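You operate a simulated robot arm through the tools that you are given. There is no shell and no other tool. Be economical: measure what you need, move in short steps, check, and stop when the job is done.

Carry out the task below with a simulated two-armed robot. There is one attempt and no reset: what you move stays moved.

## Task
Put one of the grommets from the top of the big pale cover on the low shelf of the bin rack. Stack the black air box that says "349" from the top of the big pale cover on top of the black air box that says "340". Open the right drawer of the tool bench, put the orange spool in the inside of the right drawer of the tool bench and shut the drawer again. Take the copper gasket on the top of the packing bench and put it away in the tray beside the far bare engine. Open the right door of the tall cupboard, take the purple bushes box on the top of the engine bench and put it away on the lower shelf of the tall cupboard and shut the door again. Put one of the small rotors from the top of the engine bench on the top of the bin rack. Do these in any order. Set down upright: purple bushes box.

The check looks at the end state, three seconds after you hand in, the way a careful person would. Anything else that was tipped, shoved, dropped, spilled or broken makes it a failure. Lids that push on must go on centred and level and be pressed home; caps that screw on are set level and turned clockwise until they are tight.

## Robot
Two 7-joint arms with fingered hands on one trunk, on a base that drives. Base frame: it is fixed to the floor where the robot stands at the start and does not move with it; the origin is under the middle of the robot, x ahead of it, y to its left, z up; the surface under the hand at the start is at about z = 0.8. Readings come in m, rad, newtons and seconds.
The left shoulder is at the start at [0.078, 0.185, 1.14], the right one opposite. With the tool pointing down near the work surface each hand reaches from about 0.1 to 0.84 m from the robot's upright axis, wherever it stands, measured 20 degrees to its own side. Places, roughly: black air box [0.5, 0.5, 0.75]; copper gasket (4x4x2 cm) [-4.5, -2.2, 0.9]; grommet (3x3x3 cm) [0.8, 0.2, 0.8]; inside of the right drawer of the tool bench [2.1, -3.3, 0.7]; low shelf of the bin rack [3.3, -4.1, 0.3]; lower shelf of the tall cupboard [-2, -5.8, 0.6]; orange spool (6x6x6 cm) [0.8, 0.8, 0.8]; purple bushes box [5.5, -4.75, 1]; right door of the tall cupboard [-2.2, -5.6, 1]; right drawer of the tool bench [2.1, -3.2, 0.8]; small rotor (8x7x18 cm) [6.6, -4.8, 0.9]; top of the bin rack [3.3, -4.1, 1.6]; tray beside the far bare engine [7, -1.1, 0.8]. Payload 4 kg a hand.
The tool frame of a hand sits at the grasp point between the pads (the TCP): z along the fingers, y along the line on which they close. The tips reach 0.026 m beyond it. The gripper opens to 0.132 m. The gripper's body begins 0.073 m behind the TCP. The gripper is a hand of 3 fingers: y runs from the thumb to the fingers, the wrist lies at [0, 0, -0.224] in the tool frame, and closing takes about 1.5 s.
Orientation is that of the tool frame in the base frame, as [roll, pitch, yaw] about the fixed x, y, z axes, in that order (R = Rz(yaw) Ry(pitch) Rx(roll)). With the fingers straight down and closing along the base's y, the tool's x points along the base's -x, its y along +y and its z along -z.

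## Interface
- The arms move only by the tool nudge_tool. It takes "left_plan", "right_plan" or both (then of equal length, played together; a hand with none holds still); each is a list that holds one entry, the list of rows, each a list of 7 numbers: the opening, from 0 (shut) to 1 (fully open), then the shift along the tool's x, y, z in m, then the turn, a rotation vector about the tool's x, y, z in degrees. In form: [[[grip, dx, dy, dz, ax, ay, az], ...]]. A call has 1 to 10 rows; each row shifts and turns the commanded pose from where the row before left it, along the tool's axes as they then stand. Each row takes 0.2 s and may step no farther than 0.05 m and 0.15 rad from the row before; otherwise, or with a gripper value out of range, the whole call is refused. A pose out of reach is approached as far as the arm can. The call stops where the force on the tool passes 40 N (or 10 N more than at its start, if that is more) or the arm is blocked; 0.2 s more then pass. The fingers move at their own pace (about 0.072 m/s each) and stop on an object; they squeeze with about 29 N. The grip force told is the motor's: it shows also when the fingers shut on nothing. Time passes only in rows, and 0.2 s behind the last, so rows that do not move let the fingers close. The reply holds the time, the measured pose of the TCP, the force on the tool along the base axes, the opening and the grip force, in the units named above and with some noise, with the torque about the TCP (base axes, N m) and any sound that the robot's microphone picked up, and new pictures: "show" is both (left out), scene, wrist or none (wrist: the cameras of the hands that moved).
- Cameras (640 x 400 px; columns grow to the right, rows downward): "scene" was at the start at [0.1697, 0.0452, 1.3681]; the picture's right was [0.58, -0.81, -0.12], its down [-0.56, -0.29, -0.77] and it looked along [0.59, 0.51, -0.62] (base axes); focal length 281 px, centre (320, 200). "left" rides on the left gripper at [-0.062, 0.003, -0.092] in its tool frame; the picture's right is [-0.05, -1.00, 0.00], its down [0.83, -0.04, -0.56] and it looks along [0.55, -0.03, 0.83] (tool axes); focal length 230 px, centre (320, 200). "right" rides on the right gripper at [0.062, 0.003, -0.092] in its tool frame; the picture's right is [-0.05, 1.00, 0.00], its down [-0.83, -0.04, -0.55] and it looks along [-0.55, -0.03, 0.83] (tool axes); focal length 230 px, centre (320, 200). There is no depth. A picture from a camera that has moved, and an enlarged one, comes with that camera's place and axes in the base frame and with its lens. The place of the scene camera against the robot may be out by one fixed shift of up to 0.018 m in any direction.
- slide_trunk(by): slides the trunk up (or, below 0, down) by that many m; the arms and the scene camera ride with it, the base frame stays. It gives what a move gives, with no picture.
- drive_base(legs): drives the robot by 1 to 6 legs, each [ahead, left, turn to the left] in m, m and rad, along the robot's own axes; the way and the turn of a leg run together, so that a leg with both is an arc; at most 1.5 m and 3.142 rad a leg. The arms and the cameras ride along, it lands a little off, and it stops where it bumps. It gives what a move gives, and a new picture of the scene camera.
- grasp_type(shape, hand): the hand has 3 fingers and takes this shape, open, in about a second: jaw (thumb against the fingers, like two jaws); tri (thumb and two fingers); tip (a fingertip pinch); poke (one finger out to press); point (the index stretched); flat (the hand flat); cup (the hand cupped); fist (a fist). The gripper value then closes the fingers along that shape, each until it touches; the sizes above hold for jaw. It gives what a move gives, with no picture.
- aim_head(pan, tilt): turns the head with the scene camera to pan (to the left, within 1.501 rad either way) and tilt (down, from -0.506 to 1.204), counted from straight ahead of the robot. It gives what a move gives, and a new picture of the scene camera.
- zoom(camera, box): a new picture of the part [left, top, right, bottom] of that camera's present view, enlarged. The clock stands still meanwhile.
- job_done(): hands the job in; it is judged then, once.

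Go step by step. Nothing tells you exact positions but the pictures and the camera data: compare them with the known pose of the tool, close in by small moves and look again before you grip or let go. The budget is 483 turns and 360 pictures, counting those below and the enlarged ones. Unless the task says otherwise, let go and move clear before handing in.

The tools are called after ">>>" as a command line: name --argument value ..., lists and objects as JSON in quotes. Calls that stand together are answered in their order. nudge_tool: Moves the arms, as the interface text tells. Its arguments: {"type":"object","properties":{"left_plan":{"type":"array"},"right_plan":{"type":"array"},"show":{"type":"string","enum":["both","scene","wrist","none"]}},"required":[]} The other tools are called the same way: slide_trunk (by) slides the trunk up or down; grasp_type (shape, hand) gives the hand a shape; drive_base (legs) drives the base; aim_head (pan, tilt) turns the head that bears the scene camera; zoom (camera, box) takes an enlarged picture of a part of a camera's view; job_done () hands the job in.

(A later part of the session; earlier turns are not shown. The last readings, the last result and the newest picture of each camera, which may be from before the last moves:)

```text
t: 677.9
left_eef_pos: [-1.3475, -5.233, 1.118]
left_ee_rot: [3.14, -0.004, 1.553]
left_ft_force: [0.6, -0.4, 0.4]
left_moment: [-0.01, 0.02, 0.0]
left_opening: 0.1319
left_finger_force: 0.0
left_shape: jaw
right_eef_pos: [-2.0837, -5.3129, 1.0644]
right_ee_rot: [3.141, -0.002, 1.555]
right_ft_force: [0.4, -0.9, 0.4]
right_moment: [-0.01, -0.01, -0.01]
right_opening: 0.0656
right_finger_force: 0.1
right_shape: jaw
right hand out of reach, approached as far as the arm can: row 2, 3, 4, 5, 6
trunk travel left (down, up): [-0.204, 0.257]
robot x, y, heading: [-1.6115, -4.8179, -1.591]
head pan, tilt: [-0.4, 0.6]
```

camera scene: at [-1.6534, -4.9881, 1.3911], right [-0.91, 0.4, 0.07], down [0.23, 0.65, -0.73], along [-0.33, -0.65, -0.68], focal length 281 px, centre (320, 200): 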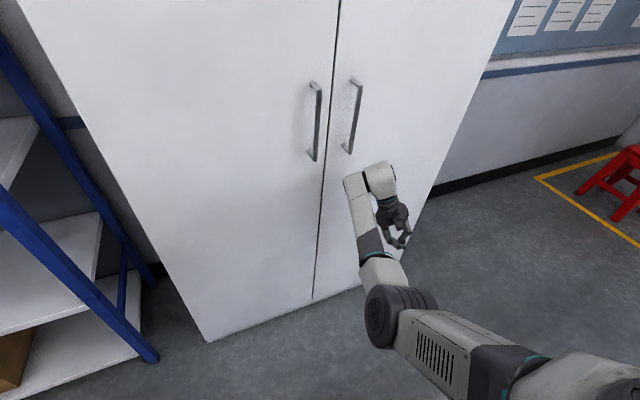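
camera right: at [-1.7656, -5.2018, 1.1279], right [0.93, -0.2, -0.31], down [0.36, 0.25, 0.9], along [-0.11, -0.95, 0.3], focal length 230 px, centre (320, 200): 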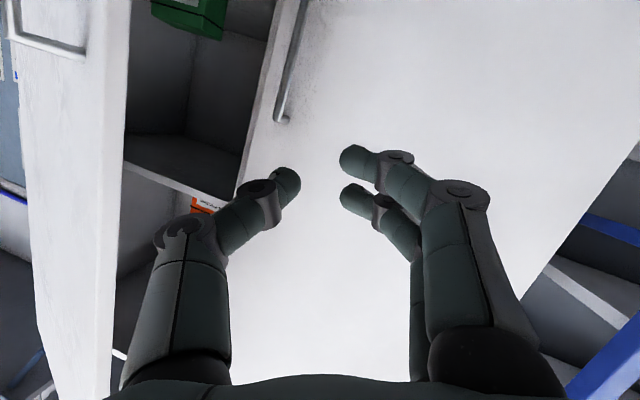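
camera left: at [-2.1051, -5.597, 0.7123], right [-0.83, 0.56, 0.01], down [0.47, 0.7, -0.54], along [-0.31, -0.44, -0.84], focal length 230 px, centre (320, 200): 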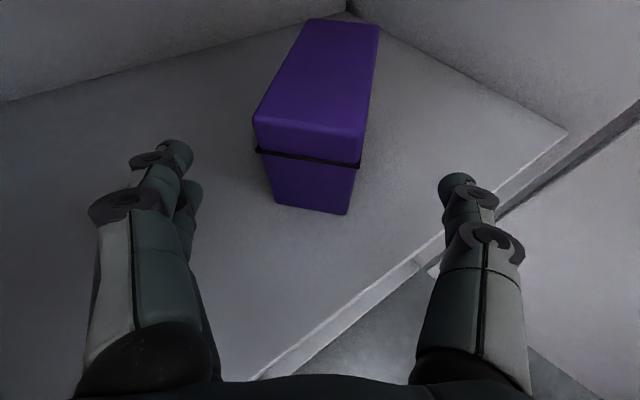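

>>> drive_base --legs '[[0.1, 0, 0.02], [0, -0.85, 0], [0, -0.8, 0], [-1.25, 0, 0], [-1.2, 0, 0], [0, 0, -1.57]]'

```text
t: 693.2
left_eef_pos: [-3.0078, -4.0706, 1.118]
left_ee_rot: [3.134, -0.006, 1.569]
left_ft_force: [-0.8, 0.1, -0.3]
left_moment: [-0.03, 0.01, 0.0]
left_opening: 0.1316
left_finger_force: 0.0
left_shape: jaw
right_eef_pos: [-3.7434, -4.1632, 1.06]
right_ee_rot: [3.136, -0.002, 1.571]
right_ft_force: [0.3, 0.0, 0.5]
right_moment: [-0.01, 0.0, 0.01]
right_opening: 0.0658
right_finger_force: 0.1
right_shape: jaw
trunk travel left (down, up): [-0.204, 0.257]
robot x, y, heading: [-3.2699, -3.6572, -1.571]
head pan, tilt: [-0.4, 0.6]
stopped in leg 4: the robot was blocked; the commanded pose is now the measured one
camera scene: at [-3.3191, -3.8336, 1.3905], right [-0.92, 0.38, 0.06], down [0.23, 0.65, -0.72], along [-0.32, -0.65, -0.69], focal length 281 px, centre (320, 200)
```

scene: 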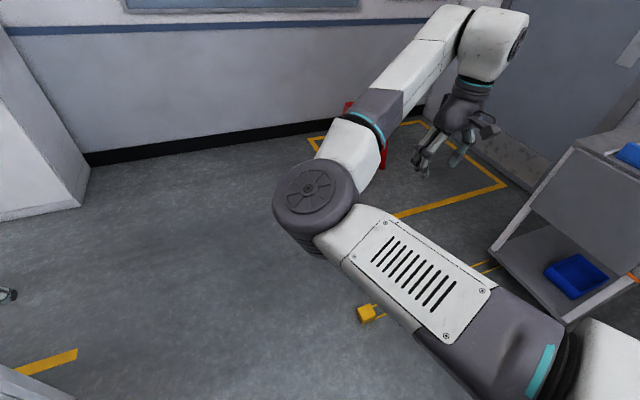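

>>> drive_base --legs '[[0.06, 0, 0], [0, -0.3, 0], [-1.25, 0, 0], [0, 0, -1.57]]'

```text
t: 704.0
left_eef_pos: [-3.7158, -2.9369, 1.1164]
left_ee_rot: [3.14, -0.001, 0.681]
left_ft_force: [-0.3, 0.0, 0.7]
left_moment: [0.01, -0.03, 0.03]
left_opening: 0.1321
left_finger_force: 0.0
left_shape: jaw
right_eef_pos: [-4.2505, -2.4373, 1.0636]
right_ee_rot: [3.131, 0.009, 0.72]
right_ft_force: [0.1, -6.0, -0.3]
right_moment: [0.13, -0.04, 0.22]
right_opening: 0.0643
right_finger_force: 0.0
right_shape: jaw
trunk travel left (down, up): [-0.204, 0.257]
robot x, y, heading: [-3.564, -2.4713, -2.457]
head pan, tilt: [-0.4, 0.6]
stopped in leg 4: the force on the tool passed its limit at 104 N (the readings are from after the stop); the commanded pose is now the measured one
camera scene: at [-3.7233, -2.5577, 1.3908], right [-0.28, 0.96, 0.07], down [0.65, 0.24, -0.72], along [-0.71, -0.16, -0.69], focal length 281 px, centre (320, 200)
```

scene: 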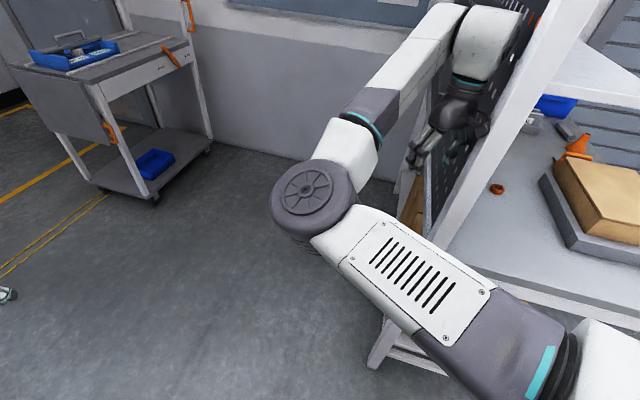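

The right hand caught the end panel of the packing bench. The copper gasket is visible at about (-4.486, -2.195). I'll turn back out, back away, and square up to the bench north of that panel.

>>> drive_base --legs '[[0, 0, 0.4], [-0.5, 0, 0], [0, 0, -1.08]]'

>>> nudge_tool --right_plan '[[[0.5, 0, 0, -0.04, 0, 0, 0], [0.5, 0, 0, -0.04, 0, 0, 0], [0.5, 0, 0, -0.04, 0, 0, 0], [0.5, 0, 0, 0, 0, 0, 0]]]' --show "none"

```text
t: 710.8
left_eef_pos: [-3.7409, -2.3029, 1.118]
left_ee_rot: [3.14, -0.005, 0.006]
left_ft_force: [0.0, 0.4, -0.2]
left_moment: [-0.01, 0.02, -0.01]
left_opening: 0.1319
left_finger_force: 0.0
left_shape: jaw
right_eef_pos: [-3.8491, -1.5772, 1.0647]
right_ee_rot: [3.128, 0.008, 0.044]
right_ft_force: [-0.4, -0.3, 0.3]
right_moment: [-0.01, -0.01, -0.01]
right_opening: 0.066
right_finger_force: 0.0
right_shape: jaw
trunk travel left (down, up): [-0.204, 0.257]
robot x, y, heading: [-3.3356, -2.0333, -3.135]
head pan, tilt: [-0.4, 0.6]
camera scene: at [-3.5071, -2.0086, 1.3908], right [0.38, 0.92, 0.07], down [0.65, -0.22, -0.72], along [-0.66, 0.32, -0.69], focal length 281 px, centre (320, 200)
```

scene: 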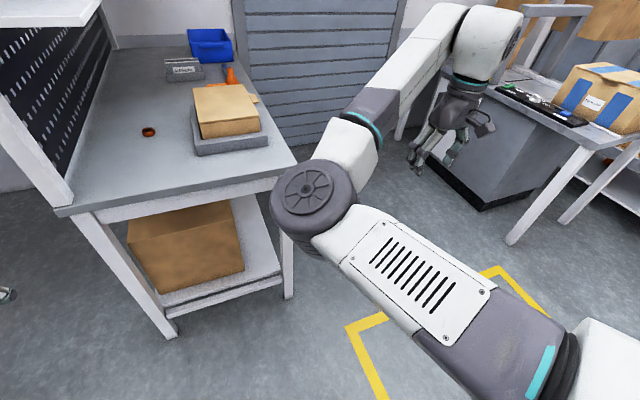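

```text
t: 711.8
left_eef_pos: [-3.7407, -2.3035, 1.1162]
left_ee_rot: [3.139, -0.005, 0.008]
left_ft_force: [0.4, -0.4, -0.4]
left_moment: [-0.02, -0.01, 0.02]
left_opening: 0.1317
left_finger_force: 0.0
left_shape: jaw
right_eef_pos: [-3.8491, -1.5727, 1.1846]
right_ee_rot: [3.129, 0.009, 0.042]
right_ft_force: [-0.3, 0.2, 0.0]
right_moment: [0.0, -0.03, 0.02]
right_opening: 0.0658
right_finger_force: 0.0
right_shape: jaw
right hand out of reach, approached as far as the arm can: row 1
trunk travel left (down, up): [-0.204, 0.257]
robot x, y, heading: [-3.3301, -2.0322, -3.133]
head pan, tilt: [-0.4, 0.6]
```

>>> drive_base --legs '[[0.5, 0, -0.008]]'

>>> nudge_tool --left_plan '[[[1, -0.035, -0.015, 0, 0, 0, 0], [1, -0.035, -0.015, 0, 0, 0, 0], [1, -0.035, -0.015, 0, 0, 0, 0], [1, -0.035, -0.015, 0, 0, 0, 0], [1, -0.035, -0.015, 0.02, 0, 0, 0], [1, -0.035, -0.015, 0.03, 0, 0, 0], [1, -0.035, -0.015, 0.03, 0, 0, 0], [1, 0, 0, 0, 0, 0, 0]]]' --show "wrist"

```text
t: 714.3
left_eef_pos: [-4.1488, -2.3009, 1.1144]
left_ee_rot: [3.131, -0.008, -0.012]
left_ft_force: [0.3, -0.3, 0.1]
left_moment: [0.01, -0.03, 0.04]
left_opening: 0.1318
left_finger_force: 0.1
left_shape: jaw
right_eef_pos: [-4.2606, -1.5707, 1.1831]
right_ee_rot: [3.127, 0.008, 0.039]
right_ft_force: [0.2, 1.4, -0.1]
right_moment: [-0.03, -0.01, -0.01]
right_opening: 0.0658
right_finger_force: 0.1
right_shape: jaw
trunk travel left (down, up): [-0.204, 0.257]
robot x, y, heading: [-3.7496, -2.0366, -3.136]
head pan, tilt: [-0.4, 0.6]
stopped in leg 1: the force on the tool passed its limit at 84 N (the readings are from after the stop); the commanded pose is now the measured one
camera scene: at [-3.9201, -2.0087, 1.3912], right [0.38, 0.92, 0.07], down [0.65, -0.22, -0.73], along [-0.66, 0.32, -0.68], focal length 281 px, centre (320, 200)
```

scene: 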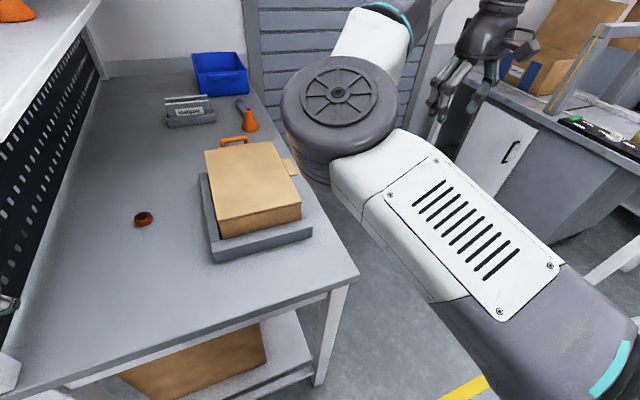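

```text
t: 714.9
left_eef_pos: [-4.1862, -2.2688, 1.1149]
left_ee_rot: [3.118, -0.032, -0.021]
left_ft_force: [45.7, -0.9, 5.3]
left_moment: [0.4, 6.18, -0.19]
left_opening: 0.1321
left_finger_force: 0.1
left_shape: jaw
right_eef_pos: [-4.2502, -1.5711, 1.1879]
right_ee_rot: [3.124, 0.016, 0.044]
right_ft_force: [0.9, -0.2, 0.6]
right_moment: [0.03, -0.01, -0.02]
right_opening: 0.0659
right_finger_force: 0.0
right_shape: jaw
trunk travel left (down, up): [-0.204, 0.257]
robot x, y, heading: [-3.744, -2.0345, -3.141]
head pan, tilt: [-0.4, 0.6]
stopped in row 3 (left hand): the force on the tool passed its limit at 242 N (the readings are from after the stop); the commanded pose is now the measured one
camera left: at [-4.2507, -2.268, 1.2064], right [-0.03, 1.0, -0.02], down [0.81, 0.04, 0.58], along [0.58, 0.0, -0.81], focal length 230 px, centre (320, 200)
```

left: 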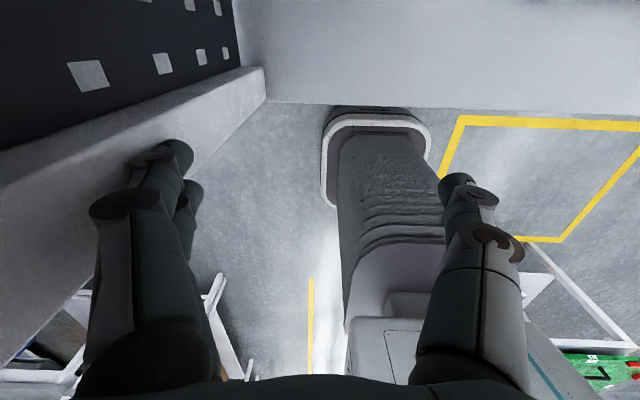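

The overhead shelf stops my left hand here. I'll use the right hand instead, pitched low from the north-east, working mostly by numbers.

>>> nudge_tool --left_plan '[[[1, 0.03, 0, 0, 0, 0, 0], [1, 0.04, 0, 0, 0, 0, 0], [1, 0.04, 0, 0, 0, 0, 0], [1, 0.03, 0, 0, 0, 0, 0], [1, 0, 0, 0, 0, 0, 0], [1, 0, 0, 0, 0, 0, 0], [1, 0, 0, 0, 0, 0, 0]]]' --right_plan '[[[0.6, 0.03, 0, 0, 0, -8, 0], [0.6, 0.02, 0, 0, 0, -8, 0], [0.6, 0, 0, 0, 0, -8, 0], [0.6, 0, 0, 0, 0, -8, 0], [0.6, 0, 0, 0, 0, -8, 0], [0.6, 0, 0, 0, 0, -5, 0], [0.6, 0, 0, 0, 0, 0, 0]]]' --show "none"

```text
t: 715.3
left_eef_pos: [-4.1867, -2.2674, 1.1134]
left_ee_rot: [3.127, -0.019, -0.01]
left_ft_force: [-10.3, 4.0, 5.5]
left_moment: [-0.21, -1.98, -0.24]
left_opening: 0.1319
left_finger_force: 0.1
left_shape: jaw
right_eef_pos: [-4.2418, -1.5595, 1.1794]
right_ee_rot: [3.123, 0.109, 0.033]
right_ft_force: [-0.4, -0.6, -0.5]
right_moment: [-0.04, 0.01, 0.02]
right_opening: 0.0787
right_finger_force: 0.0
right_shape: jaw
right hand out of reach, approached as far as the arm can: row 1
trunk travel left (down, up): [-0.204, 0.257]
robot x, y, heading: [-3.7448, -2.0304, -3.141]
head pan, tilt: [-0.4, 0.6]
stopped in row 1 (left hand): the force on the tool passed its limit at 86 N (the readings are from after the stop); the commanded pose is now the measured one
```

>>> nudge_tool --left_plan '[[[0.7, 0, -0.015, 0, 0, 0, 0], [0.7, 0, -0.02, 0, 0, 0, 0], [0.7, 0, -0.02, 0, 0, 0, 0], [0.7, 0, 0, 0, 0, 0, 0]]]' --show "none"

>>> nudge_tool --left_plan '[[[0.7, 0.02, 0, 0, 0, 0, 0], [0.7, 0.03, 0, 0, 0, 0, 0], [0.7, 0.03, 0, 0, 0, 0, 0], [0.7, 0.03, 0, 0, 0, 0, 0], [0.7, 0, 0, 0, 0, 0, 0]]]' --show "none"

```text
t: 715.7
left_eef_pos: [-4.1855, -2.265, 1.1143]
left_ee_rot: [3.131, -0.02, 0.008]
left_ft_force: [-1.6, -16.0, 1.0]
left_moment: [2.5, -1.63, 0.55]
left_opening: 0.0927
left_finger_force: 0.0
left_shape: jaw
right_eef_pos: [-4.2422, -1.5657, 1.1823]
right_ee_rot: [3.128, 0.109, 0.038]
right_ft_force: [-0.4, 1.1, 0.5]
right_moment: [-0.06, 0.0, 0.04]
right_opening: 0.0787
right_finger_force: 0.2
right_shape: jaw
trunk travel left (down, up): [-0.204, 0.257]
robot x, y, heading: [-3.7465, -2.0337, -3.14]
head pan, tilt: [-0.4, 0.6]
stopped in row 2 (left hand): the force on the tool passed its limit at 53 N (the readings are from after the stop); the commanded pose is now the measured one
```

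```text
t: 716.0
left_eef_pos: [-4.1874, -2.2663, 1.1134]
left_ee_rot: [3.135, -0.016, 0.011]
left_ft_force: [-26.0, -8.0, -1.6]
left_moment: [1.96, -6.12, -0.77]
left_opening: 0.0928
left_finger_force: 0.1
left_shape: jaw
right_eef_pos: [-4.2447, -1.5635, 1.1805]
right_ee_rot: [3.128, 0.108, 0.032]
right_ft_force: [0.7, 0.5, 0.2]
right_moment: [-0.03, 0.02, 0.02]
right_opening: 0.0787
right_finger_force: 0.1
right_shape: jaw
trunk travel left (down, up): [-0.204, 0.257]
robot x, y, heading: [-3.7479, -2.0342, -3.139]
head pan, tilt: [-0.4, 0.6]
stopped in row 1 (left hand): the force on the tool passed its limit at 48 N (the readings are from after the stop); the commanded pose is now the measured one
```

>>> nudge_tool --left_plan '[[[0.7, 0, 0, 0.015, 0, 0, 0], [0.7, 0, 0, 0.02, 0, 0, 0], [0.7, 0, 0, 0.02, 0, 0, 0], [0.7, 0, 0, 0, 0, 0, 0]]]' --show "none"

>>> nudge_tool --left_plan '[[[0.7, 0.01, 0, 0, 0, 0, 0], [0.7, 0.02, 0, 0, 0, 0, 0], [0.7, 0.03, 0, 0, 0, 0, 0], [0.7, 0, 0, 0, 0, 0, 0]]]' --show "none"

```text
t: 716.4
left_eef_pos: [-4.1872, -2.2645, 1.1127]
left_ee_rot: [-3.14, -0.014, 0.017]
left_ft_force: [-18.3, -5.0, 9.9]
left_moment: [1.34, -6.68, -0.77]
left_opening: 0.0928
left_finger_force: 0.0
left_shape: jaw
right_eef_pos: [-4.2433, -1.564, 1.1816]
right_ee_rot: [3.126, 0.107, 0.034]
right_ft_force: [-0.1, 0.3, -0.4]
right_moment: [-0.01, -0.02, 0.0]
right_opening: 0.0785
right_finger_force: 0.1
right_shape: jaw
trunk travel left (down, up): [-0.204, 0.257]
robot x, y, heading: [-3.7479, -2.0317, -3.138]
head pan, tilt: [-0.4, 0.6]
stopped in row 1 (left hand): the force on the tool passed its limit at 59 N (the readings are from after the stop); the commanded pose is now the measured one
```

```text
t: 716.7
left_eef_pos: [-4.1861, -2.2641, 1.1132]
left_ee_rot: [-3.139, -0.014, 0.016]
left_ft_force: [-26.8, -2.5, 2.2]
left_moment: [1.05, -8.01, -0.95]
left_opening: 0.0928
left_finger_force: 0.1
left_shape: jaw
right_eef_pos: [-4.2466, -1.5626, 1.1792]
right_ee_rot: [3.128, 0.105, 0.031]
right_ft_force: [1.0, 0.3, 0.3]
right_moment: [-0.01, -0.01, 0.01]
right_opening: 0.0789
right_finger_force: 0.1
right_shape: jaw
trunk travel left (down, up): [-0.204, 0.257]
robot x, y, heading: [-3.7434, -2.0352, -3.142]
head pan, tilt: [-0.4, 0.6]
stopped in row 1 (left hand): the force on the tool passed its limit at 44 N (the readings are from after the stop); the commanded pose is now the measured one
```

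The left wrist has become wedged against the bench's end post. I came in by driving, so I'll back straight out the same way.

>>> drive_base --legs '[[-0.3, 0, 0]]'

```text
t: 717.5
left_eef_pos: [-4.1874, -2.2636, 1.1138]
left_ee_rot: [-3.134, -0.014, 0.022]
left_ft_force: [-32.7, 3.4, -2.2]
left_moment: [0.05, -8.31, -0.68]
left_opening: 0.0926
left_finger_force: 0.1
left_shape: jaw
right_eef_pos: [-4.2423, -1.5609, 1.179]
right_ee_rot: [3.129, 0.104, 0.029]
right_ft_force: [0.1, 0.2, 0.5]
right_moment: [-0.01, 0.01, -0.01]
right_opening: 0.0783
right_finger_force: 0.1
right_shape: jaw
trunk travel left (down, up): [-0.204, 0.257]
robot x, y, heading: [-3.7409, -2.036, 3.144]
head pan, tilt: [-0.4, 0.6]
stopped in leg 1: the force on the tool passed its limit at 60 N (the readings are from after the stop); the commanded pose is now the measured one
camera scene: at [-3.9249, -2.0077, 1.3897], right [0.38, 0.92, 0.07], down [0.66, -0.22, -0.72], along [-0.65, 0.32, -0.69], focal length 281 px, centre (320, 200)
```

scene: 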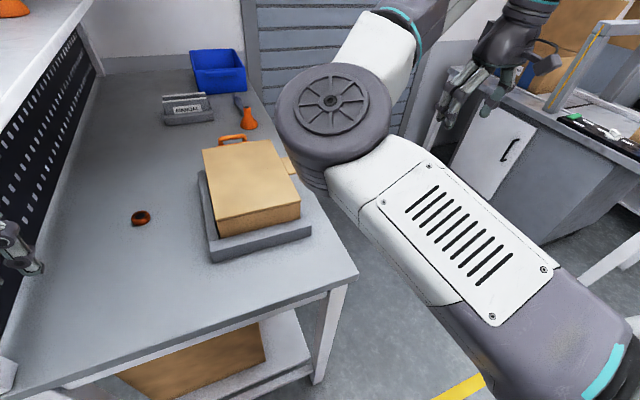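

>>> nudge_tool --left_plan '[[[0.7, -0.01, 0, 0, 0, 0, 0], [0.7, -0.01, 0, 0, 0, 0, 0], [0.7, 0, 0, 0, 0, 0, 0]]]' --show "none"

>>> nudge_tool --left_plan '[[[0.7, 0, 0, -0.015, 0, 0, 0], [0.7, 0, 0, -0.02, 0, 0, 0], [0.7, 0, 0, 0, 0, 0, 0]]]' --show "none"

```text
t: 718.0
left_eef_pos: [-4.1876, -2.2643, 1.1136]
left_ee_rot: [-3.141, -0.021, 0.017]
left_ft_force: [8.3, -0.6, -0.2]
left_moment: [0.02, 1.08, 0.02]
left_opening: 0.0927
left_finger_force: 0.1
left_shape: jaw
right_eef_pos: [-4.2344, -1.5631, 1.1824]
right_ee_rot: [3.126, 0.108, 0.034]
right_ft_force: [-0.3, 0.8, 0.1]
right_moment: [0.02, -0.02, 0.02]
right_opening: 0.0789
right_finger_force: 0.0
right_shape: jaw
trunk travel left (down, up): [-0.204, 0.257]
robot x, y, heading: [-3.7396, -2.0291, -3.138]
head pan, tilt: [-0.4, 0.6]
stopped in row 2 (left hand): the force on the tool passed its limit at 52 N (the readings are from after the stop); the commanded pose is now the measured one
```

```text
t: 718.4
left_eef_pos: [-4.1864, -2.2645, 1.1147]
left_ee_rot: [3.13, -0.042, 0.015]
left_ft_force: [-3.5, -0.7, -8.2]
left_moment: [0.1, -0.89, 0.0]
left_opening: 0.0926
left_finger_force: 0.0
left_shape: jaw
right_eef_pos: [-4.2356, -1.5625, 1.1821]
right_ee_rot: [3.127, 0.109, 0.031]
right_ft_force: [-0.1, 0.4, 0.2]
right_moment: [-0.01, 0.01, -0.01]
right_opening: 0.0786
right_finger_force: 0.0
right_shape: jaw
trunk travel left (down, up): [-0.204, 0.257]
robot x, y, heading: [-3.7411, -2.0315, -3.139]
head pan, tilt: [-0.4, 0.6]
stopped in row 1 (left hand): the force on the tool passed its limit at 52 N (the readings are from after the stop); the commanded pose is now the measured one
```

>>> nudge_tool --left_plan '[[[0.7, 0.046, 0.019, 0, 0, 0, 0], [0.7, 0.046, 0.019, 0, 0, 0, 0], [0.7, 0.046, 0.019, 0, 0, 0, 0]]]' --show "none"

```text
t: 719.2
left_eef_pos: [-4.0449, -2.3202, 1.1208]
left_ee_rot: [3.136, -0.039, 0.014]
left_ft_force: [-0.1, -1.8, -0.7]
left_moment: [0.02, -0.01, -0.04]
left_opening: 0.0925
left_finger_force: 0.1
left_shape: jaw
right_eef_pos: [-4.2346, -1.5633, 1.1819]
right_ee_rot: [3.129, 0.107, 0.033]
right_ft_force: [-0.1, -0.1, -0.3]
right_moment: [-0.02, -0.01, 0.0]
right_opening: 0.0787
right_finger_force: 0.0
right_shape: jaw
trunk travel left (down, up): [-0.204, 0.257]
robot x, y, heading: [-3.7394, -2.0329, -3.141]
head pan, tilt: [-0.4, 0.6]
```

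>>> nudge_tool --right_plan '[[[0.6, -0.02, 0, 0.01, 0, -7, 0], [0.6, -0.02, 0, 0.01, 0, -7, 0], [0.6, -0.01, 0, 0.01, 0, -7, 0], [0.6, 0, 0, 0.0, 0, -7, 0], [0.6, 0, 0, 0.0, 0, -7, 0], [0.6, 0, 0, 0, 0, 0, 0]]]' --show "none"

```text
t: 720.6
left_eef_pos: [-4.0447, -2.3201, 1.1214]
left_ee_rot: [3.132, -0.04, 0.014]
left_ft_force: [-0.6, 0.0, 0.0]
left_moment: [0.01, 0.0, -0.01]
left_opening: 0.0927
left_finger_force: 0.0
left_shape: jaw
right_eef_pos: [-4.2899, -1.565, 1.1635]
right_ee_rot: [3.125, 0.719, 0.022]
right_ft_force: [0.2, -0.6, -0.4]
right_moment: [-0.03, 0.0, -0.05]
right_opening: 0.0787
right_finger_force: 0.0
right_shape: jaw
trunk travel left (down, up): [-0.204, 0.257]
robot x, y, heading: [-3.7409, -2.0345, -3.139]
head pan, tilt: [-0.4, 0.6]
```

>>> nudge_tool --right_plan '[[[0.6, 0.004, 0.0475, 0.005, 0, 0, 0], [0.6, 0.004, 0.0475, 0.005, 0, 0, 0], [0.6, 0.004, 0.0475, 0.005, 0, 0, 0], [0.6, 0.004, 0.0475, 0.005, 0, 0, 0], [0.6, 0.004, 0.0475, 0.005, 0, 0, 0], [0.6, 0.004, 0.0475, 0.005, 0, 0, 0], [0.6, 0.004, 0.0475, 0.005, 0, 0, 0], [0.6, 0.004, 0.0475, 0.005, 0, 0, 0], [0.6, 0.004, 0.0475, 0.005, 0, 0, 0], [0.6, 0, 0, 0, 0, 0, 0]]]' --show "none"

```text
t: 722.8
left_eef_pos: [-4.0439, -2.3191, 1.1205]
left_ee_rot: [3.134, -0.04, 0.013]
left_ft_force: [-0.4, -0.6, -0.1]
left_moment: [0.01, 0.03, -0.03]
left_opening: 0.0928
left_finger_force: 0.2
left_shape: jaw
right_eef_pos: [-4.3484, -1.8209, 1.1058]
right_ee_rot: [-3.141, 0.736, 0.012]
right_ft_force: [0.1, 0.7, 1.2]
right_moment: [-0.06, 0.03, -0.02]
right_opening: 0.0788
right_finger_force: 0.0
right_shape: jaw
right hand out of reach, approached as far as the arm can: row 1, 2, 3, 4, 5, 6
trunk travel left (down, up): [-0.204, 0.257]
robot x, y, heading: [-3.7355, -2.0332, -3.137]
head pan, tilt: [-0.4, 0.6]
```

>>> drive_base --legs '[[0, 0.28, 0]]'

```text
t: 724.8
left_eef_pos: [-4.0392, -2.5863, 1.1251]
left_ee_rot: [3.122, -0.034, 0.011]
left_ft_force: [0.0, -0.9, 0.6]
left_moment: [-0.02, 0.05, 0.02]
left_opening: 0.0924
left_finger_force: 0.0
left_shape: jaw
right_eef_pos: [-4.3394, -2.0815, 1.1022]
right_ee_rot: [3.131, 0.736, -0.005]
right_ft_force: [-0.1, -0.5, -0.5]
right_moment: [-0.02, -0.01, -0.02]
right_opening: 0.0786
right_finger_force: 0.0
right_shape: jaw
trunk travel left (down, up): [-0.204, 0.257]
robot x, y, heading: [-3.7381, -2.3121, 3.134]
head pan, tilt: [-0.4, 0.6]
camera scene: at [-3.9077, -2.2723, 1.3915], right [0.39, 0.92, 0.05], down [0.65, -0.23, -0.73], along [-0.66, 0.32, -0.69], focal length 281 px, centre (320, 200)
```

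scene: 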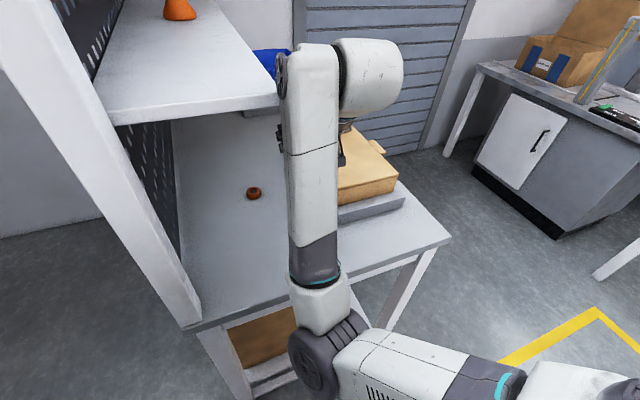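

The gasket is at (-4.497, -2.188). I'll line up at y = -2.19 and go in along the hand's axis, under the shelf edge.

>>> nudge_tool --right_plan '[[[0.6, 0.0067, 0.036, 0.0074, 0, 0, 0], [0.6, 0.0067, 0.036, 0.0074, 0, 0, 0], [0.6, 0.0067, 0.036, 0.0074, 0, 0, 0], [0.6, 0.0016, 0, 0.045, 0, 0, 0], [0.6, 0.0016, 0, 0.045, 0, 0, 0], [0.6, 0.0016, 0, 0.045, 0, 0, 0], [0.6, 0.0016, 0, 0.045, 0, 0, 0], [0.6, 0, 0, 0, 0, 0, 0]]]' --show "none"

```text
t: 726.6
left_eef_pos: [-4.048, -2.5997, 1.1193]
left_ee_rot: [3.134, -0.043, 0.01]
left_ft_force: [-0.7, 0.2, 0.3]
left_moment: [0.04, -0.05, 0.01]
left_opening: 0.0928
left_finger_force: 0.0
left_shape: jaw
right_eef_pos: [-4.4636, -2.2023, 0.9329]
right_ee_rot: [-3.136, 0.727, 0.005]
right_ft_force: [0.0, -1.2, 0.3]
right_moment: [0.0, -0.02, -0.01]
right_opening: 0.0792
right_finger_force: 0.1
right_shape: jaw
trunk travel left (down, up): [-0.204, 0.257]
robot x, y, heading: [-3.7397, -2.3165, 3.139]
head pan, tilt: [-0.4, 0.6]
no pictures are left
```

>>> nudge_tool --right_plan '[[[0.6, 0.0015, -0.003, 0.0315, 0, 0, 0], [0.6, 0.0015, -0.003, 0.0305, 0, 0, 0], [0.6, 0, 0, 0, 0, 0, 0]]]' --show "none"

>>> nudge_tool --right_plan '[[[0.3, 0, 0, 0, 0, 0, 0], [0, 0, 0, 0, 0, 0, 0], [0, 0, 0, 0, 0, 0, 0], [0, 0, 0, 0, 0, 0, 0], [0, 0, 0, 0, 0, 0, 0]]]' --show "none"

```text
t: 727.4
left_eef_pos: [-4.0446, -2.5972, 1.1224]
left_ee_rot: [3.133, -0.036, 0.009]
left_ft_force: [0.1, 0.6, 1.2]
left_moment: [-0.01, -0.02, -0.04]
left_opening: 0.0926
left_finger_force: 0.1
left_shape: jaw
right_eef_pos: [-4.4995, -2.193, 0.8903]
right_ee_rot: [3.14, 0.74, 0.002]
right_ft_force: [-0.5, 1.3, 20.7]
right_moment: [-1.0, 0.1, -0.02]
right_opening: 0.0783
right_finger_force: 0.0
right_shape: jaw
trunk travel left (down, up): [-0.204, 0.257]
robot x, y, heading: [-3.7421, -2.3151, 3.139]
head pan, tilt: [-0.4, 0.6]
no pictures are left
```

```text
t: 728.6
left_eef_pos: [-4.0428, -2.5979, 1.1207]
left_ee_rot: [3.135, -0.037, 0.011]
left_ft_force: [0.4, 0.6, 0.1]
left_moment: [0.01, -0.03, 0.01]
left_opening: 0.0925
left_finger_force: 0.0
left_shape: jaw
right_eef_pos: [-4.4975, -2.1969, 0.8876]
right_ee_rot: [-3.137, 0.735, 0.008]
right_ft_force: [1.1, -9.3, 23.4]
right_moment: [-0.88, 0.07, 0.08]
right_opening: 0.0002
right_finger_force: 28.6
right_shape: jaw
trunk travel left (down, up): [-0.204, 0.257]
robot x, y, heading: [-3.7397, -2.3146, 3.142]
head pan, tilt: [-0.4, 0.6]
no pictures are left
```

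No pictures remain, so I'm working by touch. The fingers closed on nothing, and the torque suggests the south finger landed on the gasket; I'll lift, shift 3 cm south, and try again.

>>> nudge_tool --right_plan '[[[0.6, -0.0133, 0, -0.015, 0, 0, 0], [0.6, -0.0133, 0, -0.015, 0, 0, 0], [0.6, 0, 0.028, 0, 0, 0, 0], [0.6, 0, 0, 0, 0, 0, 0], [0.6, 0, 0, 0, 0, 0, 0], [0.6, 0, 0, 0, 0, 0, 0]]]' --show "none"

>>> nudge_tool --right_plan '[[[0.6, 0.0133, 0, 0.015, 0, 0, 0], [0.6, 0.0067, 0, 0.0075, 0, 0, 0], [0.6, 0.0067, 0, 0.0075, 0, 0, 0], [0.6, 0.0067, 0, 0.0075, 0, 0, 0], [0.6, 0, 0, 0, 0, 0, 0]]]' --show "none"

```text
t: 730.0
left_eef_pos: [-4.0451, -2.5967, 1.1198]
left_ee_rot: [3.133, -0.041, 0.011]
left_ft_force: [0.8, -0.1, 0.9]
left_moment: [0.0, 0.0, -0.02]
left_opening: 0.0926
left_finger_force: 0.0
left_shape: jaw
right_eef_pos: [-4.4978, -2.2218, 0.9237]
right_ee_rot: [-3.137, 0.73, 0.006]
right_ft_force: [0.1, -0.2, 0.7]
right_moment: [-0.01, 0.01, 0.0]
right_opening: 0.0788
right_finger_force: 0.0
right_shape: jaw
trunk travel left (down, up): [-0.204, 0.257]
robot x, y, heading: [-3.7405, -2.3125, 3.137]
head pan, tilt: [-0.4, 0.6]
no pictures are left
```

```text
t: 731.1
left_eef_pos: [-4.0457, -2.5965, 1.1207]
left_ee_rot: [3.134, -0.039, 0.01]
left_ft_force: [-0.4, -0.3, -0.1]
left_moment: [-0.02, -0.05, 0.01]
left_opening: 0.0927
left_finger_force: 0.0
left_shape: jaw
right_eef_pos: [-4.503, -2.2235, 0.889]
right_ee_rot: [3.132, 0.761, -0.005]
right_ft_force: [2.7, 1.2, 17.4]
right_moment: [-0.83, 0.05, 0.12]
right_opening: 0.078
right_finger_force: 0.1
right_shape: jaw
trunk travel left (down, up): [-0.204, 0.257]
robot x, y, heading: [-3.7416, -2.3086, 3.138]
head pan, tilt: [-0.4, 0.6]
stopped in row 5 (right hand): the force on the tool passed its limit at 42 N (the readings are from after the stop); the commanded pose is now the measured one
no pictures are left
```

>>> nudge_tool --right_plan '[[[0.3, 0, 0, 0, 0, 0, 0], [0, 0, 0, 0, 0, 0, 0], [0, 0, 0, 0, 0, 0, 0], [0, 0, 0, 0, 0, 0, 0], [0, 0, 0, 0, 0, 0, 0]]]' --show "none"

```text
t: 732.3
left_eef_pos: [-4.0429, -2.5982, 1.1213]
left_ee_rot: [3.135, -0.036, 0.012]
left_ft_force: [-1.3, 0.0, -0.2]
left_moment: [0.02, -0.01, 0.0]
left_opening: 0.0929
left_finger_force: 0.0
left_shape: jaw
right_eef_pos: [-4.5014, -2.2263, 0.8881]
right_ee_rot: [3.138, 0.758, 0.002]
right_ft_force: [-0.2, -9.8, 22.2]
right_moment: [-0.87, 0.08, 0.07]
right_opening: 0.0003
right_finger_force: 28.9
right_shape: jaw
trunk travel left (down, up): [-0.204, 0.257]
robot x, y, heading: [-3.7392, -2.3115, 3.139]
head pan, tilt: [-0.4, 0.6]
no pictures are left
```

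>>> nudge_tool --right_plan '[[[0, -0.02, 0, -0.022, 0, 0, 0], [0.5, -0.0133, 0, -0.015, 0, 0, 0], [1, 0.022, -0.03, -0.02, 0, 0, 0], [1, 0, 0, 0, 0, 0, 0], [1, 0, 0, 0, 0, 0, 0], [1, 0, 0, 0, 0, 0, 0]]]' --show "none"

```text
t: 733.7
left_eef_pos: [-4.0444, -2.5967, 1.1216]
left_ee_rot: [3.131, -0.042, 0.01]
left_ft_force: [-0.1, -0.6, -0.1]
left_moment: [0.02, 0.02, 0.01]
left_opening: 0.0927
left_finger_force: 0.0
left_shape: jaw
right_eef_pos: [-4.4732, -2.1932, 0.9338]
right_ee_rot: [3.136, 0.751, -0.002]
right_ft_force: [0.6, -0.6, -0.6]
right_moment: [-0.01, 0.01, 0.0]
right_opening: 0.1317
right_finger_force: 0.0
right_shape: jaw
trunk travel left (down, up): [-0.204, 0.257]
robot x, y, heading: [-3.7437, -2.3141, 3.136]
head pan, tilt: [-0.4, 0.6]
no pictures are left
```

>>> nudge_tool --right_plan '[[[1, 0.0137, 0, 0.0146, 0, 0, 0], [1, 0.0137, 0, 0.0146, 0, 0, 0], [1, 0.0027, 0, 0.0029, 0, 0, 0], [0.6, 0, 0, 0, 0, 0, 0], [0.3, 0, 0, 0, 0, 0, 0], [0, 0, 0, 0, 0, 0, 0], [0, 0, 0, 0, 0, 0, 0], [0, 0, 0, 0, 0, 0, 0], [0, 0, 0, 0, 0, 0, 0], [0, 0, 0, 0, 0, 0, 0]]]' --show "none"

```text
t: 735.9
left_eef_pos: [-4.0461, -2.596, 1.1224]
left_ee_rot: [3.133, -0.039, 0.009]
left_ft_force: [0.0, 0.1, 0.7]
left_moment: [-0.03, 0.02, -0.01]
left_opening: 0.0928
left_finger_force: 0.1
left_shape: jaw
right_eef_pos: [-4.4723, -2.1929, 0.8901]
right_ee_rot: [3.136, 0.751, -0.003]
right_ft_force: [-0.2, -0.2, 2.0]
right_moment: [0.01, -0.01, -0.06]
right_opening: 0.023
right_finger_force: 29.5
right_shape: jaw
trunk travel left (down, up): [-0.204, 0.257]
robot x, y, heading: [-3.7405, -2.3151, 3.137]
head pan, tilt: [-0.4, 0.6]
no pictures are left
```

I've got it: the opening stopped at 2.3 cm. Lifting gently and withdrawing to the east.

>>> nudge_tool --right_plan '[[[0, -0.0068, 0, -0.0073, 0, 0, 0], [0, -0.0137, 0, -0.0146, 0, 0, 0], [0, -0.0137, 0, -0.0146, 0, 0, 0], [0, 0, 0, -0.03, 0, 0, 0], [0, 0, 0, -0.03, 0, 0, 0], [0, 0, 0, -0.03, 0, 0, 0], [0, 0, 0, -0.03, 0, 0, 0], [0, 0, -0.02, -0.03, 0, 0, 0], [0, 0, 0, 0, 0, 0, 0]]]' --show "none"

```text
t: 738.1
left_eef_pos: [-4.0481, -2.5984, 1.1225]
left_ee_rot: [3.132, -0.041, 0.012]
left_ft_force: [1.1, 0.2, 0.1]
left_moment: [-0.02, 0.02, -0.01]
left_opening: 0.0927
left_finger_force: 0.1
left_shape: jaw
right_eef_pos: [-4.3706, -2.1843, 1.0091]
right_ee_rot: [-3.11, 0.67, 0.046]
right_ft_force: [1.3, -0.1, 0.1]
right_moment: [-0.03, 0.07, -0.02]
right_opening: 0.0228
right_finger_force: 29.2
right_shape: jaw
trunk travel left (down, up): [-0.204, 0.257]
robot x, y, heading: [-3.7407, -2.3144, -3.136]
head pan, tilt: [-0.4, 0.6]
stopped in row 9 (right hand): the arm was blocked; the commanded pose is now the measured one
no pictures are left
```

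The gasket is held. I'll back away from the bench and tuck both hands forward for the long trip round to the tray.

>>> drive_base --legs '[[-0.35, 0, 0], [0, 0, 1.565]]'

>>> nudge_tool --left_plan '[[[0.7, -0.04, -0.008, 0, 0, 0, 0], [0.7, -0.04, -0.008, 0, 0, 0, 0], [0.7, -0.04, -0.008, 0, 0, 0, 0], [0.7, -0.04, -0.008, 0, 0, 0, 0], [0.7, -0.04, -0.008, 0, 0, 0, 0], [0.7, -0.04, -0.008, 0, 0, 0, 0], [0.7, 0, 0, 0, 0, 0, 0]]]' --show "none"

```text
t: 744.1
left_eef_pos: [-3.1146, -2.6235, 1.1223]
left_ee_rot: [3.134, -0.039, 1.564]
left_ft_force: [-1.2, 0.1, -0.4]
left_moment: [-0.01, -0.03, -0.02]
left_opening: 0.0927
left_finger_force: 0.1
left_shape: jaw
right_eef_pos: [-3.5387, -2.938, 1.0228]
right_ee_rot: [-3.118, 0.7, 1.585]
right_ft_force: [0.4, 0.2, -0.6]
right_moment: [-0.02, 0.02, -0.04]
right_opening: 0.0221
right_finger_force: 29.3
right_shape: jaw
trunk travel left (down, up): [-0.204, 0.257]
robot x, y, heading: [-3.3922, -2.3153, -1.592]
head pan, tilt: [-0.4, 0.6]
```

```text
t: 745.7
left_eef_pos: [-3.1629, -2.865, 1.113]
left_ee_rot: [3.134, -0.038, 1.564]
left_ft_force: [1.0, 0.0, -0.1]
left_moment: [-0.02, 0.07, -0.01]
left_opening: 0.0928
left_finger_force: 0.0
left_shape: jaw
right_eef_pos: [-3.538, -2.9369, 1.0227]
right_ee_rot: [-3.121, 0.701, 1.584]
right_ft_force: [0.6, -0.2, -0.5]
right_moment: [0.03, 0.0, 0.0]
right_opening: 0.0225
right_finger_force: 29.5
right_shape: jaw
trunk travel left (down, up): [-0.204, 0.257]
robot x, y, heading: [-3.396, -2.3153, -1.586]
head pan, tilt: [-0.4, 0.6]
no pictures are left
```

>>> drive_base --legs '[[0, -0.16, 0.016], [0.8, 0, 0], [0.8, 0, 0], [0, 0.27, 0]]'

```text
t: 756.5
left_eef_pos: [-3.0319, -4.4677, 1.1118]
left_ee_rot: [3.132, -0.04, 1.589]
left_ft_force: [-0.2, 0.1, 0.2]
left_moment: [0.01, -0.01, 0.02]
left_opening: 0.0925
left_finger_force: 0.0
left_shape: jaw
right_eef_pos: [-3.4033, -4.5479, 1.0219]
right_ee_rot: [-3.12, 0.7, 1.612]
right_ft_force: [0.5, 0.2, -0.8]
right_moment: [-0.03, -0.03, 0.01]
right_opening: 0.0224
right_finger_force: 29.1
right_shape: jaw
trunk travel left (down, up): [-0.204, 0.257]
robot x, y, heading: [-3.274, -3.9233, -1.564]
head pan, tilt: [-0.4, 0.6]
```

>>> drive_base --legs '[[1.11, 0, 0], [0, 0, 1.563]]'

```text
t: 766.0
left_eef_pos: [-2.7226, -4.7942, 1.1115]
left_ee_rot: [3.134, -0.039, -3.117]
left_ft_force: [0.0, 0.7, -0.3]
left_moment: [-0.03, -0.02, 0.0]
left_opening: 0.0929
left_finger_force: 0.0
left_shape: jaw
right_eef_pos: [-2.6382, -5.1665, 1.0221]
right_ee_rot: [-3.118, 0.7, -3.096]
right_ft_force: [0.3, 0.2, -0.3]
right_moment: [-0.02, 0.01, 0.01]
right_opening: 0.0221
right_finger_force: 29.1
right_shape: jaw
trunk travel left (down, up): [-0.204, 0.257]
robot x, y, heading: [-3.2665, -5.0443, 0.013]
head pan, tilt: [-0.4, 0.6]
```

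>>> drive_base --legs '[[0, -0.01, -0.013], [1.3, 0, 0]]'

```text
t: 772.9
left_eef_pos: [-1.4344, -4.8038, 1.1112]
left_ee_rot: [3.131, -0.041, -3.122]
left_ft_force: [-0.2, 0.3, -0.7]
left_moment: [-0.03, -0.03, -0.03]
left_opening: 0.0928
left_finger_force: 0.0
left_shape: jaw
right_eef_pos: [-1.3506, -5.1777, 1.0216]
right_ee_rot: [-3.118, 0.701, -3.101]
right_ft_force: [0.0, -0.3, 0.4]
right_moment: [0.0, 0.03, -0.02]
right_opening: 0.0222
right_finger_force: 29.3
right_shape: jaw
trunk travel left (down, up): [-0.204, 0.257]
robot x, y, heading: [-1.9787, -5.0489, 0.01]
head pan, tilt: [-0.4, 0.6]
```

Past the tube frame and the cupboard without a bump. Continuing along the aisle with small heading corrections.

>>> drive_base --legs '[[1.3, 0, -0.012], [1.3, 0, 0]]'

>>> drive_base --legs '[[0, -0.02, 0], [1.3, 0, 0]]'

```text
t: 785.5
left_eef_pos: [1.158, -4.8473, 1.1123]
left_ee_rot: [3.134, -0.039, 3.141]
left_ft_force: [0.1, 0.7, -0.1]
left_moment: [0.02, -0.05, 0.0]
left_opening: 0.0926
left_finger_force: 0.0
left_shape: jaw
right_eef_pos: [1.2349, -5.2206, 1.0223]
right_ee_rot: [-3.119, 0.699, -3.121]
right_ft_force: [0.7, 0.3, -1.3]
right_moment: [0.0, -0.01, 0.01]
right_opening: 0.0221
right_finger_force: 28.9
right_shape: jaw
trunk travel left (down, up): [-0.204, 0.257]
robot x, y, heading: [0.6103, -5.0835, -0.007]
head pan, tilt: [-0.4, 0.6]
```

```text
t: 792.4
left_eef_pos: [2.4462, -4.8454, 1.1118]
left_ee_rot: [3.133, -0.04, -3.111]
left_ft_force: [-0.9, 0.3, -1.2]
left_moment: [0.0, -0.01, -0.03]
left_opening: 0.0926
left_finger_force: 0.1
left_shape: jaw
right_eef_pos: [2.5351, -5.217, 1.0229]
right_ee_rot: [-3.119, 0.701, -3.09]
right_ft_force: [0.2, -0.2, -1.2]
right_moment: [-0.01, 0.02, -0.03]
right_opening: 0.0223
right_finger_force: 29.0
right_shape: jaw
trunk travel left (down, up): [-0.204, 0.257]
robot x, y, heading: [1.904, -5.098, 0.02]
head pan, tilt: [-0.4, 0.6]
```

>>> drive_base --legs '[[0, 0, -0.02], [1.22, 0, 0], [1.22, 0, 0], [0, 0, 1.57], [0, -0.17, 0]]'

```text
t: 809.6
left_eef_pos: [4.3066, -4.5488, 1.1118]
left_ee_rot: [3.132, -0.04, -1.576]
left_ft_force: [-0.6, 0.2, 1.0]
left_moment: [0.0, 0.03, 0.01]
left_opening: 0.0928
left_finger_force: 0.0
left_shape: jaw
right_eef_pos: [4.6806, -4.4764, 1.0222]
right_ee_rot: [-3.121, 0.699, -1.557]
right_ft_force: [-0.1, 1.4, -0.6]
right_moment: [-0.02, -0.02, 0.01]
right_opening: 0.0223
right_finger_force: 29.2
right_shape: jaw
trunk travel left (down, up): [-0.204, 0.257]
robot x, y, heading: [4.5377, -5.0988, 1.554]
head pan, tilt: [-0.4, 0.6]
```

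>>> drive_base --legs '[[1.25, 0, 0.016], [0, 0, -1.57], [0, 0.15, 0], [1.07, 0, 0], [1.07, 0, 0], [0, 0, 1.57]]'

```text
t: 834.5
left_eef_pos: [6.4134, -3.1297, 1.1121]
left_ee_rot: [3.133, -0.04, -1.574]
left_ft_force: [-0.9, 0.1, -0.2]
left_moment: [-0.03, 0.01, 0.01]
left_opening: 0.0926
left_finger_force: 0.1
left_shape: jaw
right_eef_pos: [6.7884, -3.0547, 1.0221]
right_ee_rot: [-3.121, 0.7, -1.554]
right_ft_force: [0.2, 0.1, 0.2]
right_moment: [-0.01, 0.01, 0.02]
right_opening: 0.0205
right_finger_force: 28.5
right_shape: jaw
trunk travel left (down, up): [-0.204, 0.257]
robot x, y, heading: [6.6447, -3.682, 1.557]
head pan, tilt: [-0.4, 0.6]
```

I'm in the east zone. I'll raise the gasket hand and drive north towards the conveyor.

>>> nudge_tool --right_plan '[[[0, -0.03, 0, -0.0357, 0, 0, 0], [0, -0.03, 0, -0.0357, 0, 0, 0], [0, -0.03, 0, -0.0357, 0, 0, 0], [0, -0.03, 0, -0.0357, 0, 0, 0], [0, -0.03, 0, -0.0357, 0, 0, 0], [0, -0.03, 0, -0.0357, 0, 0, 0], [0, 0, 0, 0, 0, 0, 0]]]' --show "none"

>>> drive_base --legs '[[0.85, 0, 0.014], [0.8, 0, 0]]'

```text
t: 836.1
left_eef_pos: [6.4146, -3.1284, 1.1119]
left_ee_rot: [3.133, -0.041, -1.574]
left_ft_force: [0.8, 0.0, -0.2]
left_moment: [-0.02, 0.02, 0.0]
left_opening: 0.0927
left_finger_force: 0.1
left_shape: jaw
right_eef_pos: [6.7847, -3.0543, 1.3017]
right_ee_rot: [-3.122, 0.698, -1.554]
right_ft_force: [0.3, 0.5, -0.4]
right_moment: [-0.02, -0.04, -0.03]
right_opening: 0.02
right_finger_force: 29.2
right_shape: jaw
trunk travel left (down, up): [-0.204, 0.257]
robot x, y, heading: [6.6465, -3.676, 1.556]
head pan, tilt: [-0.4, 0.6]
no pictures are left
```

```text
t: 844.5
left_eef_pos: [6.4537, -1.48, 1.1113]
left_ee_rot: [3.133, -0.04, -1.587]
left_ft_force: [0.7, -0.2, -1.1]
left_moment: [-0.01, -0.01, 0.02]
left_opening: 0.0929
left_finger_force: 0.1
left_shape: jaw
right_eef_pos: [6.8254, -1.411, 1.3014]
right_ee_rot: [-3.12, 0.7, -1.566]
right_ft_force: [-0.5, -0.6, -1.1]
right_moment: [-0.02, 0.02, 0.03]
right_opening: 0.0203
right_finger_force: 29.4
right_shape: jaw
trunk travel left (down, up): [-0.204, 0.257]
robot x, y, heading: [6.6816, -2.0331, 1.543]
head pan, tilt: [-0.4, 0.6]
```

>>> nudge_tool --left_plan '[[[0.7, 0.035, 0, -0.03, 0, 0, 0], [0.7, 0.035, 0, -0.03, 0, 0, 0], [0.7, 0.035, 0, -0.03, 0, 0, 0], [0.7, 0.035, 0, -0.03, 0, 0, 0], [0.7, 0.035, 0, -0.03, 0, 0, 0], [0.7, 0, 0, 0, 0, 0, 0]]]' --show "none"

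>>> drive_base --legs '[[0.14, 0, 0.015]]'

```text
t: 845.9
left_eef_pos: [6.4506, -1.6499, 1.2685]
left_ee_rot: [3.133, -0.042, -1.589]
left_ft_force: [-0.1, 0.5, 0.1]
left_moment: [0.01, 0.01, 0.01]
left_opening: 0.0926
left_finger_force: 0.0
left_shape: jaw
right_eef_pos: [6.8256, -1.4117, 1.3012]
right_ee_rot: [-3.121, 0.7, -1.568]
right_ft_force: [0.1, 0.0, -0.9]
right_moment: [0.0, -0.01, 0.02]
right_opening: 0.0202
right_finger_force: 29.6
right_shape: jaw
trunk travel left (down, up): [-0.204, 0.257]
robot x, y, heading: [6.6785, -2.032, 1.541]
head pan, tilt: [-0.4, 0.6]
no pictures are left
```

```text
t: 847.2
left_eef_pos: [6.4485, -1.5149, 1.2698]
left_ee_rot: [3.133, -0.038, -1.572]
left_ft_force: [0.4, -0.3, -0.1]
left_moment: [0.02, -0.04, 0.02]
left_opening: 0.0927
left_finger_force: 0.1
left_shape: jaw
right_eef_pos: [6.8193, -1.2707, 1.3029]
right_ee_rot: [-3.121, 0.702, -1.551]
right_ft_force: [-0.6, -0.2, -0.4]
right_moment: [-0.05, 0.0, -0.02]
right_opening: 0.0201
right_finger_force: 29.0
right_shape: jaw
trunk travel left (down, up): [-0.204, 0.257]
robot x, y, heading: [6.6819, -1.8891, 1.558]
head pan, tilt: [-0.4, 0.6]
```

>>> nudge_tool --right_plan '[[[0, 0, -0.045, 0, 0, 0, 0], [0, 0, -0.045, 0, 0, 0, 0], [0, 0, -0.045, 0, 0, 0, 0], [0, 0, -0.045, 0, 0, 0, 0], [0, 0, 0, 0.04, 0, 0, 0], [0, 0, 0, 0.04, 0, 0, 0], [0, 0, 0, 0.04, 0, 0, 0], [0, 0, 0, 0.04, 0, 0, 0], [0, 0, 0, 0, 0, 0, 0]]]' --show "none"

```text
t: 849.2
left_eef_pos: [6.4481, -1.5135, 1.2689]
left_ee_rot: [3.134, -0.038, -1.573]
left_ft_force: [-0.8, -0.3, -0.1]
left_moment: [0.01, -0.03, -0.01]
left_opening: 0.0928
left_finger_force: 0.1
left_shape: jaw
right_eef_pos: [6.9989, -1.1673, 1.1835]
right_ee_rot: [-3.12, 0.702, -1.553]
right_ft_force: [-0.8, 0.1, 0.0]
right_moment: [0.01, 0.02, 0.01]
right_opening: 0.0204
right_finger_force: 29.3
right_shape: jaw
trunk travel left (down, up): [-0.204, 0.257]
robot x, y, heading: [6.6816, -1.8939, 1.559]
head pan, tilt: [-0.4, 0.6]
no pictures are left
```

>>> nudge_tool --right_plan '[[[0, 0.0178, 0, 0.0373, 0, 0, 0], [0, 0.0178, 0, 0.0373, 0, 0, 0], [0, 0.0178, 0, 0.0373, 0, 0, 0], [0, 0.0178, 0, 0.0373, 0, 0, 0], [0, 0.0178, 0, 0.0373, 0, 0, 0], [0, 0, 0, 0, 0, 0, 0]]]' --show "none"

```text
t: 850.6
left_eef_pos: [6.4474, -1.5139, 1.2675]
left_ee_rot: [3.134, -0.038, -1.572]
left_ft_force: [0.6, 0.4, -0.4]
left_moment: [-0.01, 0.02, 0.01]
left_opening: 0.0925
left_finger_force: 0.0
left_shape: jaw
right_eef_pos: [7.0033, -1.1114, 0.982]
right_ee_rot: [-3.12, 0.703, -1.551]
right_ft_force: [0.3, 0.1, -0.6]
right_moment: [0.01, -0.02, 0.02]
right_opening: 0.0201
right_finger_force: 29.2
right_shape: jaw
trunk travel left (down, up): [-0.204, 0.257]
robot x, y, heading: [6.6785, -1.8956, 1.556]
head pan, tilt: [-0.4, 0.6]
no pictures are left
```

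>>> nudge_tool --right_plan '[[[0, 0.0129, 0, 0.0153, 0, 0, 0], [0, 0.0129, 0, 0.0153, 0, 0, 0], [0, 0.0129, 0, 0.0153, 0, 0, 0], [0, 0.0065, 0, 0.0077, 0, 0, 0], [0, 0.0065, 0, 0.0077, 0, 0, 0], [0, 0, 0, 0, 0, 0, 0]]]' --show "none"

```text
t: 852.0
left_eef_pos: [6.4484, -1.5137, 1.2686]
left_ee_rot: [3.134, -0.038, -1.574]
left_ft_force: [-1.1, 0.3, -0.7]
left_moment: [-0.03, 0.01, 0.01]
left_opening: 0.0926
left_finger_force: 0.1
left_shape: jaw
right_eef_pos: [7.0057, -1.1135, 0.9018]
right_ee_rot: [-3.122, 0.701, -1.553]
right_ft_force: [-0.6, -0.4, 0.0]
right_moment: [0.01, -0.03, -0.03]
right_opening: 0.0201
right_finger_force: 28.8
right_shape: jaw
trunk travel left (down, up): [-0.204, 0.257]
robot x, y, heading: [6.6843, -1.8945, 1.552]
head pan, tilt: [-0.4, 0.6]
no pictures are left
```

>>> nudge_tool --right_plan '[[[0, 0.0065, 0, 0.0077, 0, 0, 0], [0, 0.0065, 0, 0.0077, 0, 0, 0], [0, 0.0065, 0, 0.0077, 0, 0, 0], [0, 0.0065, 0, 0.0077, 0, 0, 0], [0, 0.0065, 0, 0.0077, 0, 0, 0], [0, 0.0065, 0, 0.0077, 0, 0, 0], [0, 0, 0, 0, 0, 0, 0]]]' --show "none"

```text
t: 853.6
left_eef_pos: [6.4464, -1.5189, 1.2688]
left_ee_rot: [3.134, -0.035, -1.573]
left_ft_force: [0.5, 0.0, -0.9]
left_moment: [0.03, 0.01, -0.01]
left_opening: 0.0927
left_finger_force: 0.1
left_shape: jaw
right_eef_pos: [7.0043, -1.1121, 0.854]
right_ee_rot: [-3.121, 0.718, -1.552]
right_ft_force: [2.0, 11.1, 33.8]
right_moment: [0.51, 0.97, -0.28]
right_opening: 0.0218
right_finger_force: 29.4
right_shape: jaw
trunk travel left (down, up): [-0.204, 0.257]
robot x, y, heading: [6.6818, -1.8911, 1.554]
head pan, tilt: [-0.4, 0.6]
no pictures are left
```

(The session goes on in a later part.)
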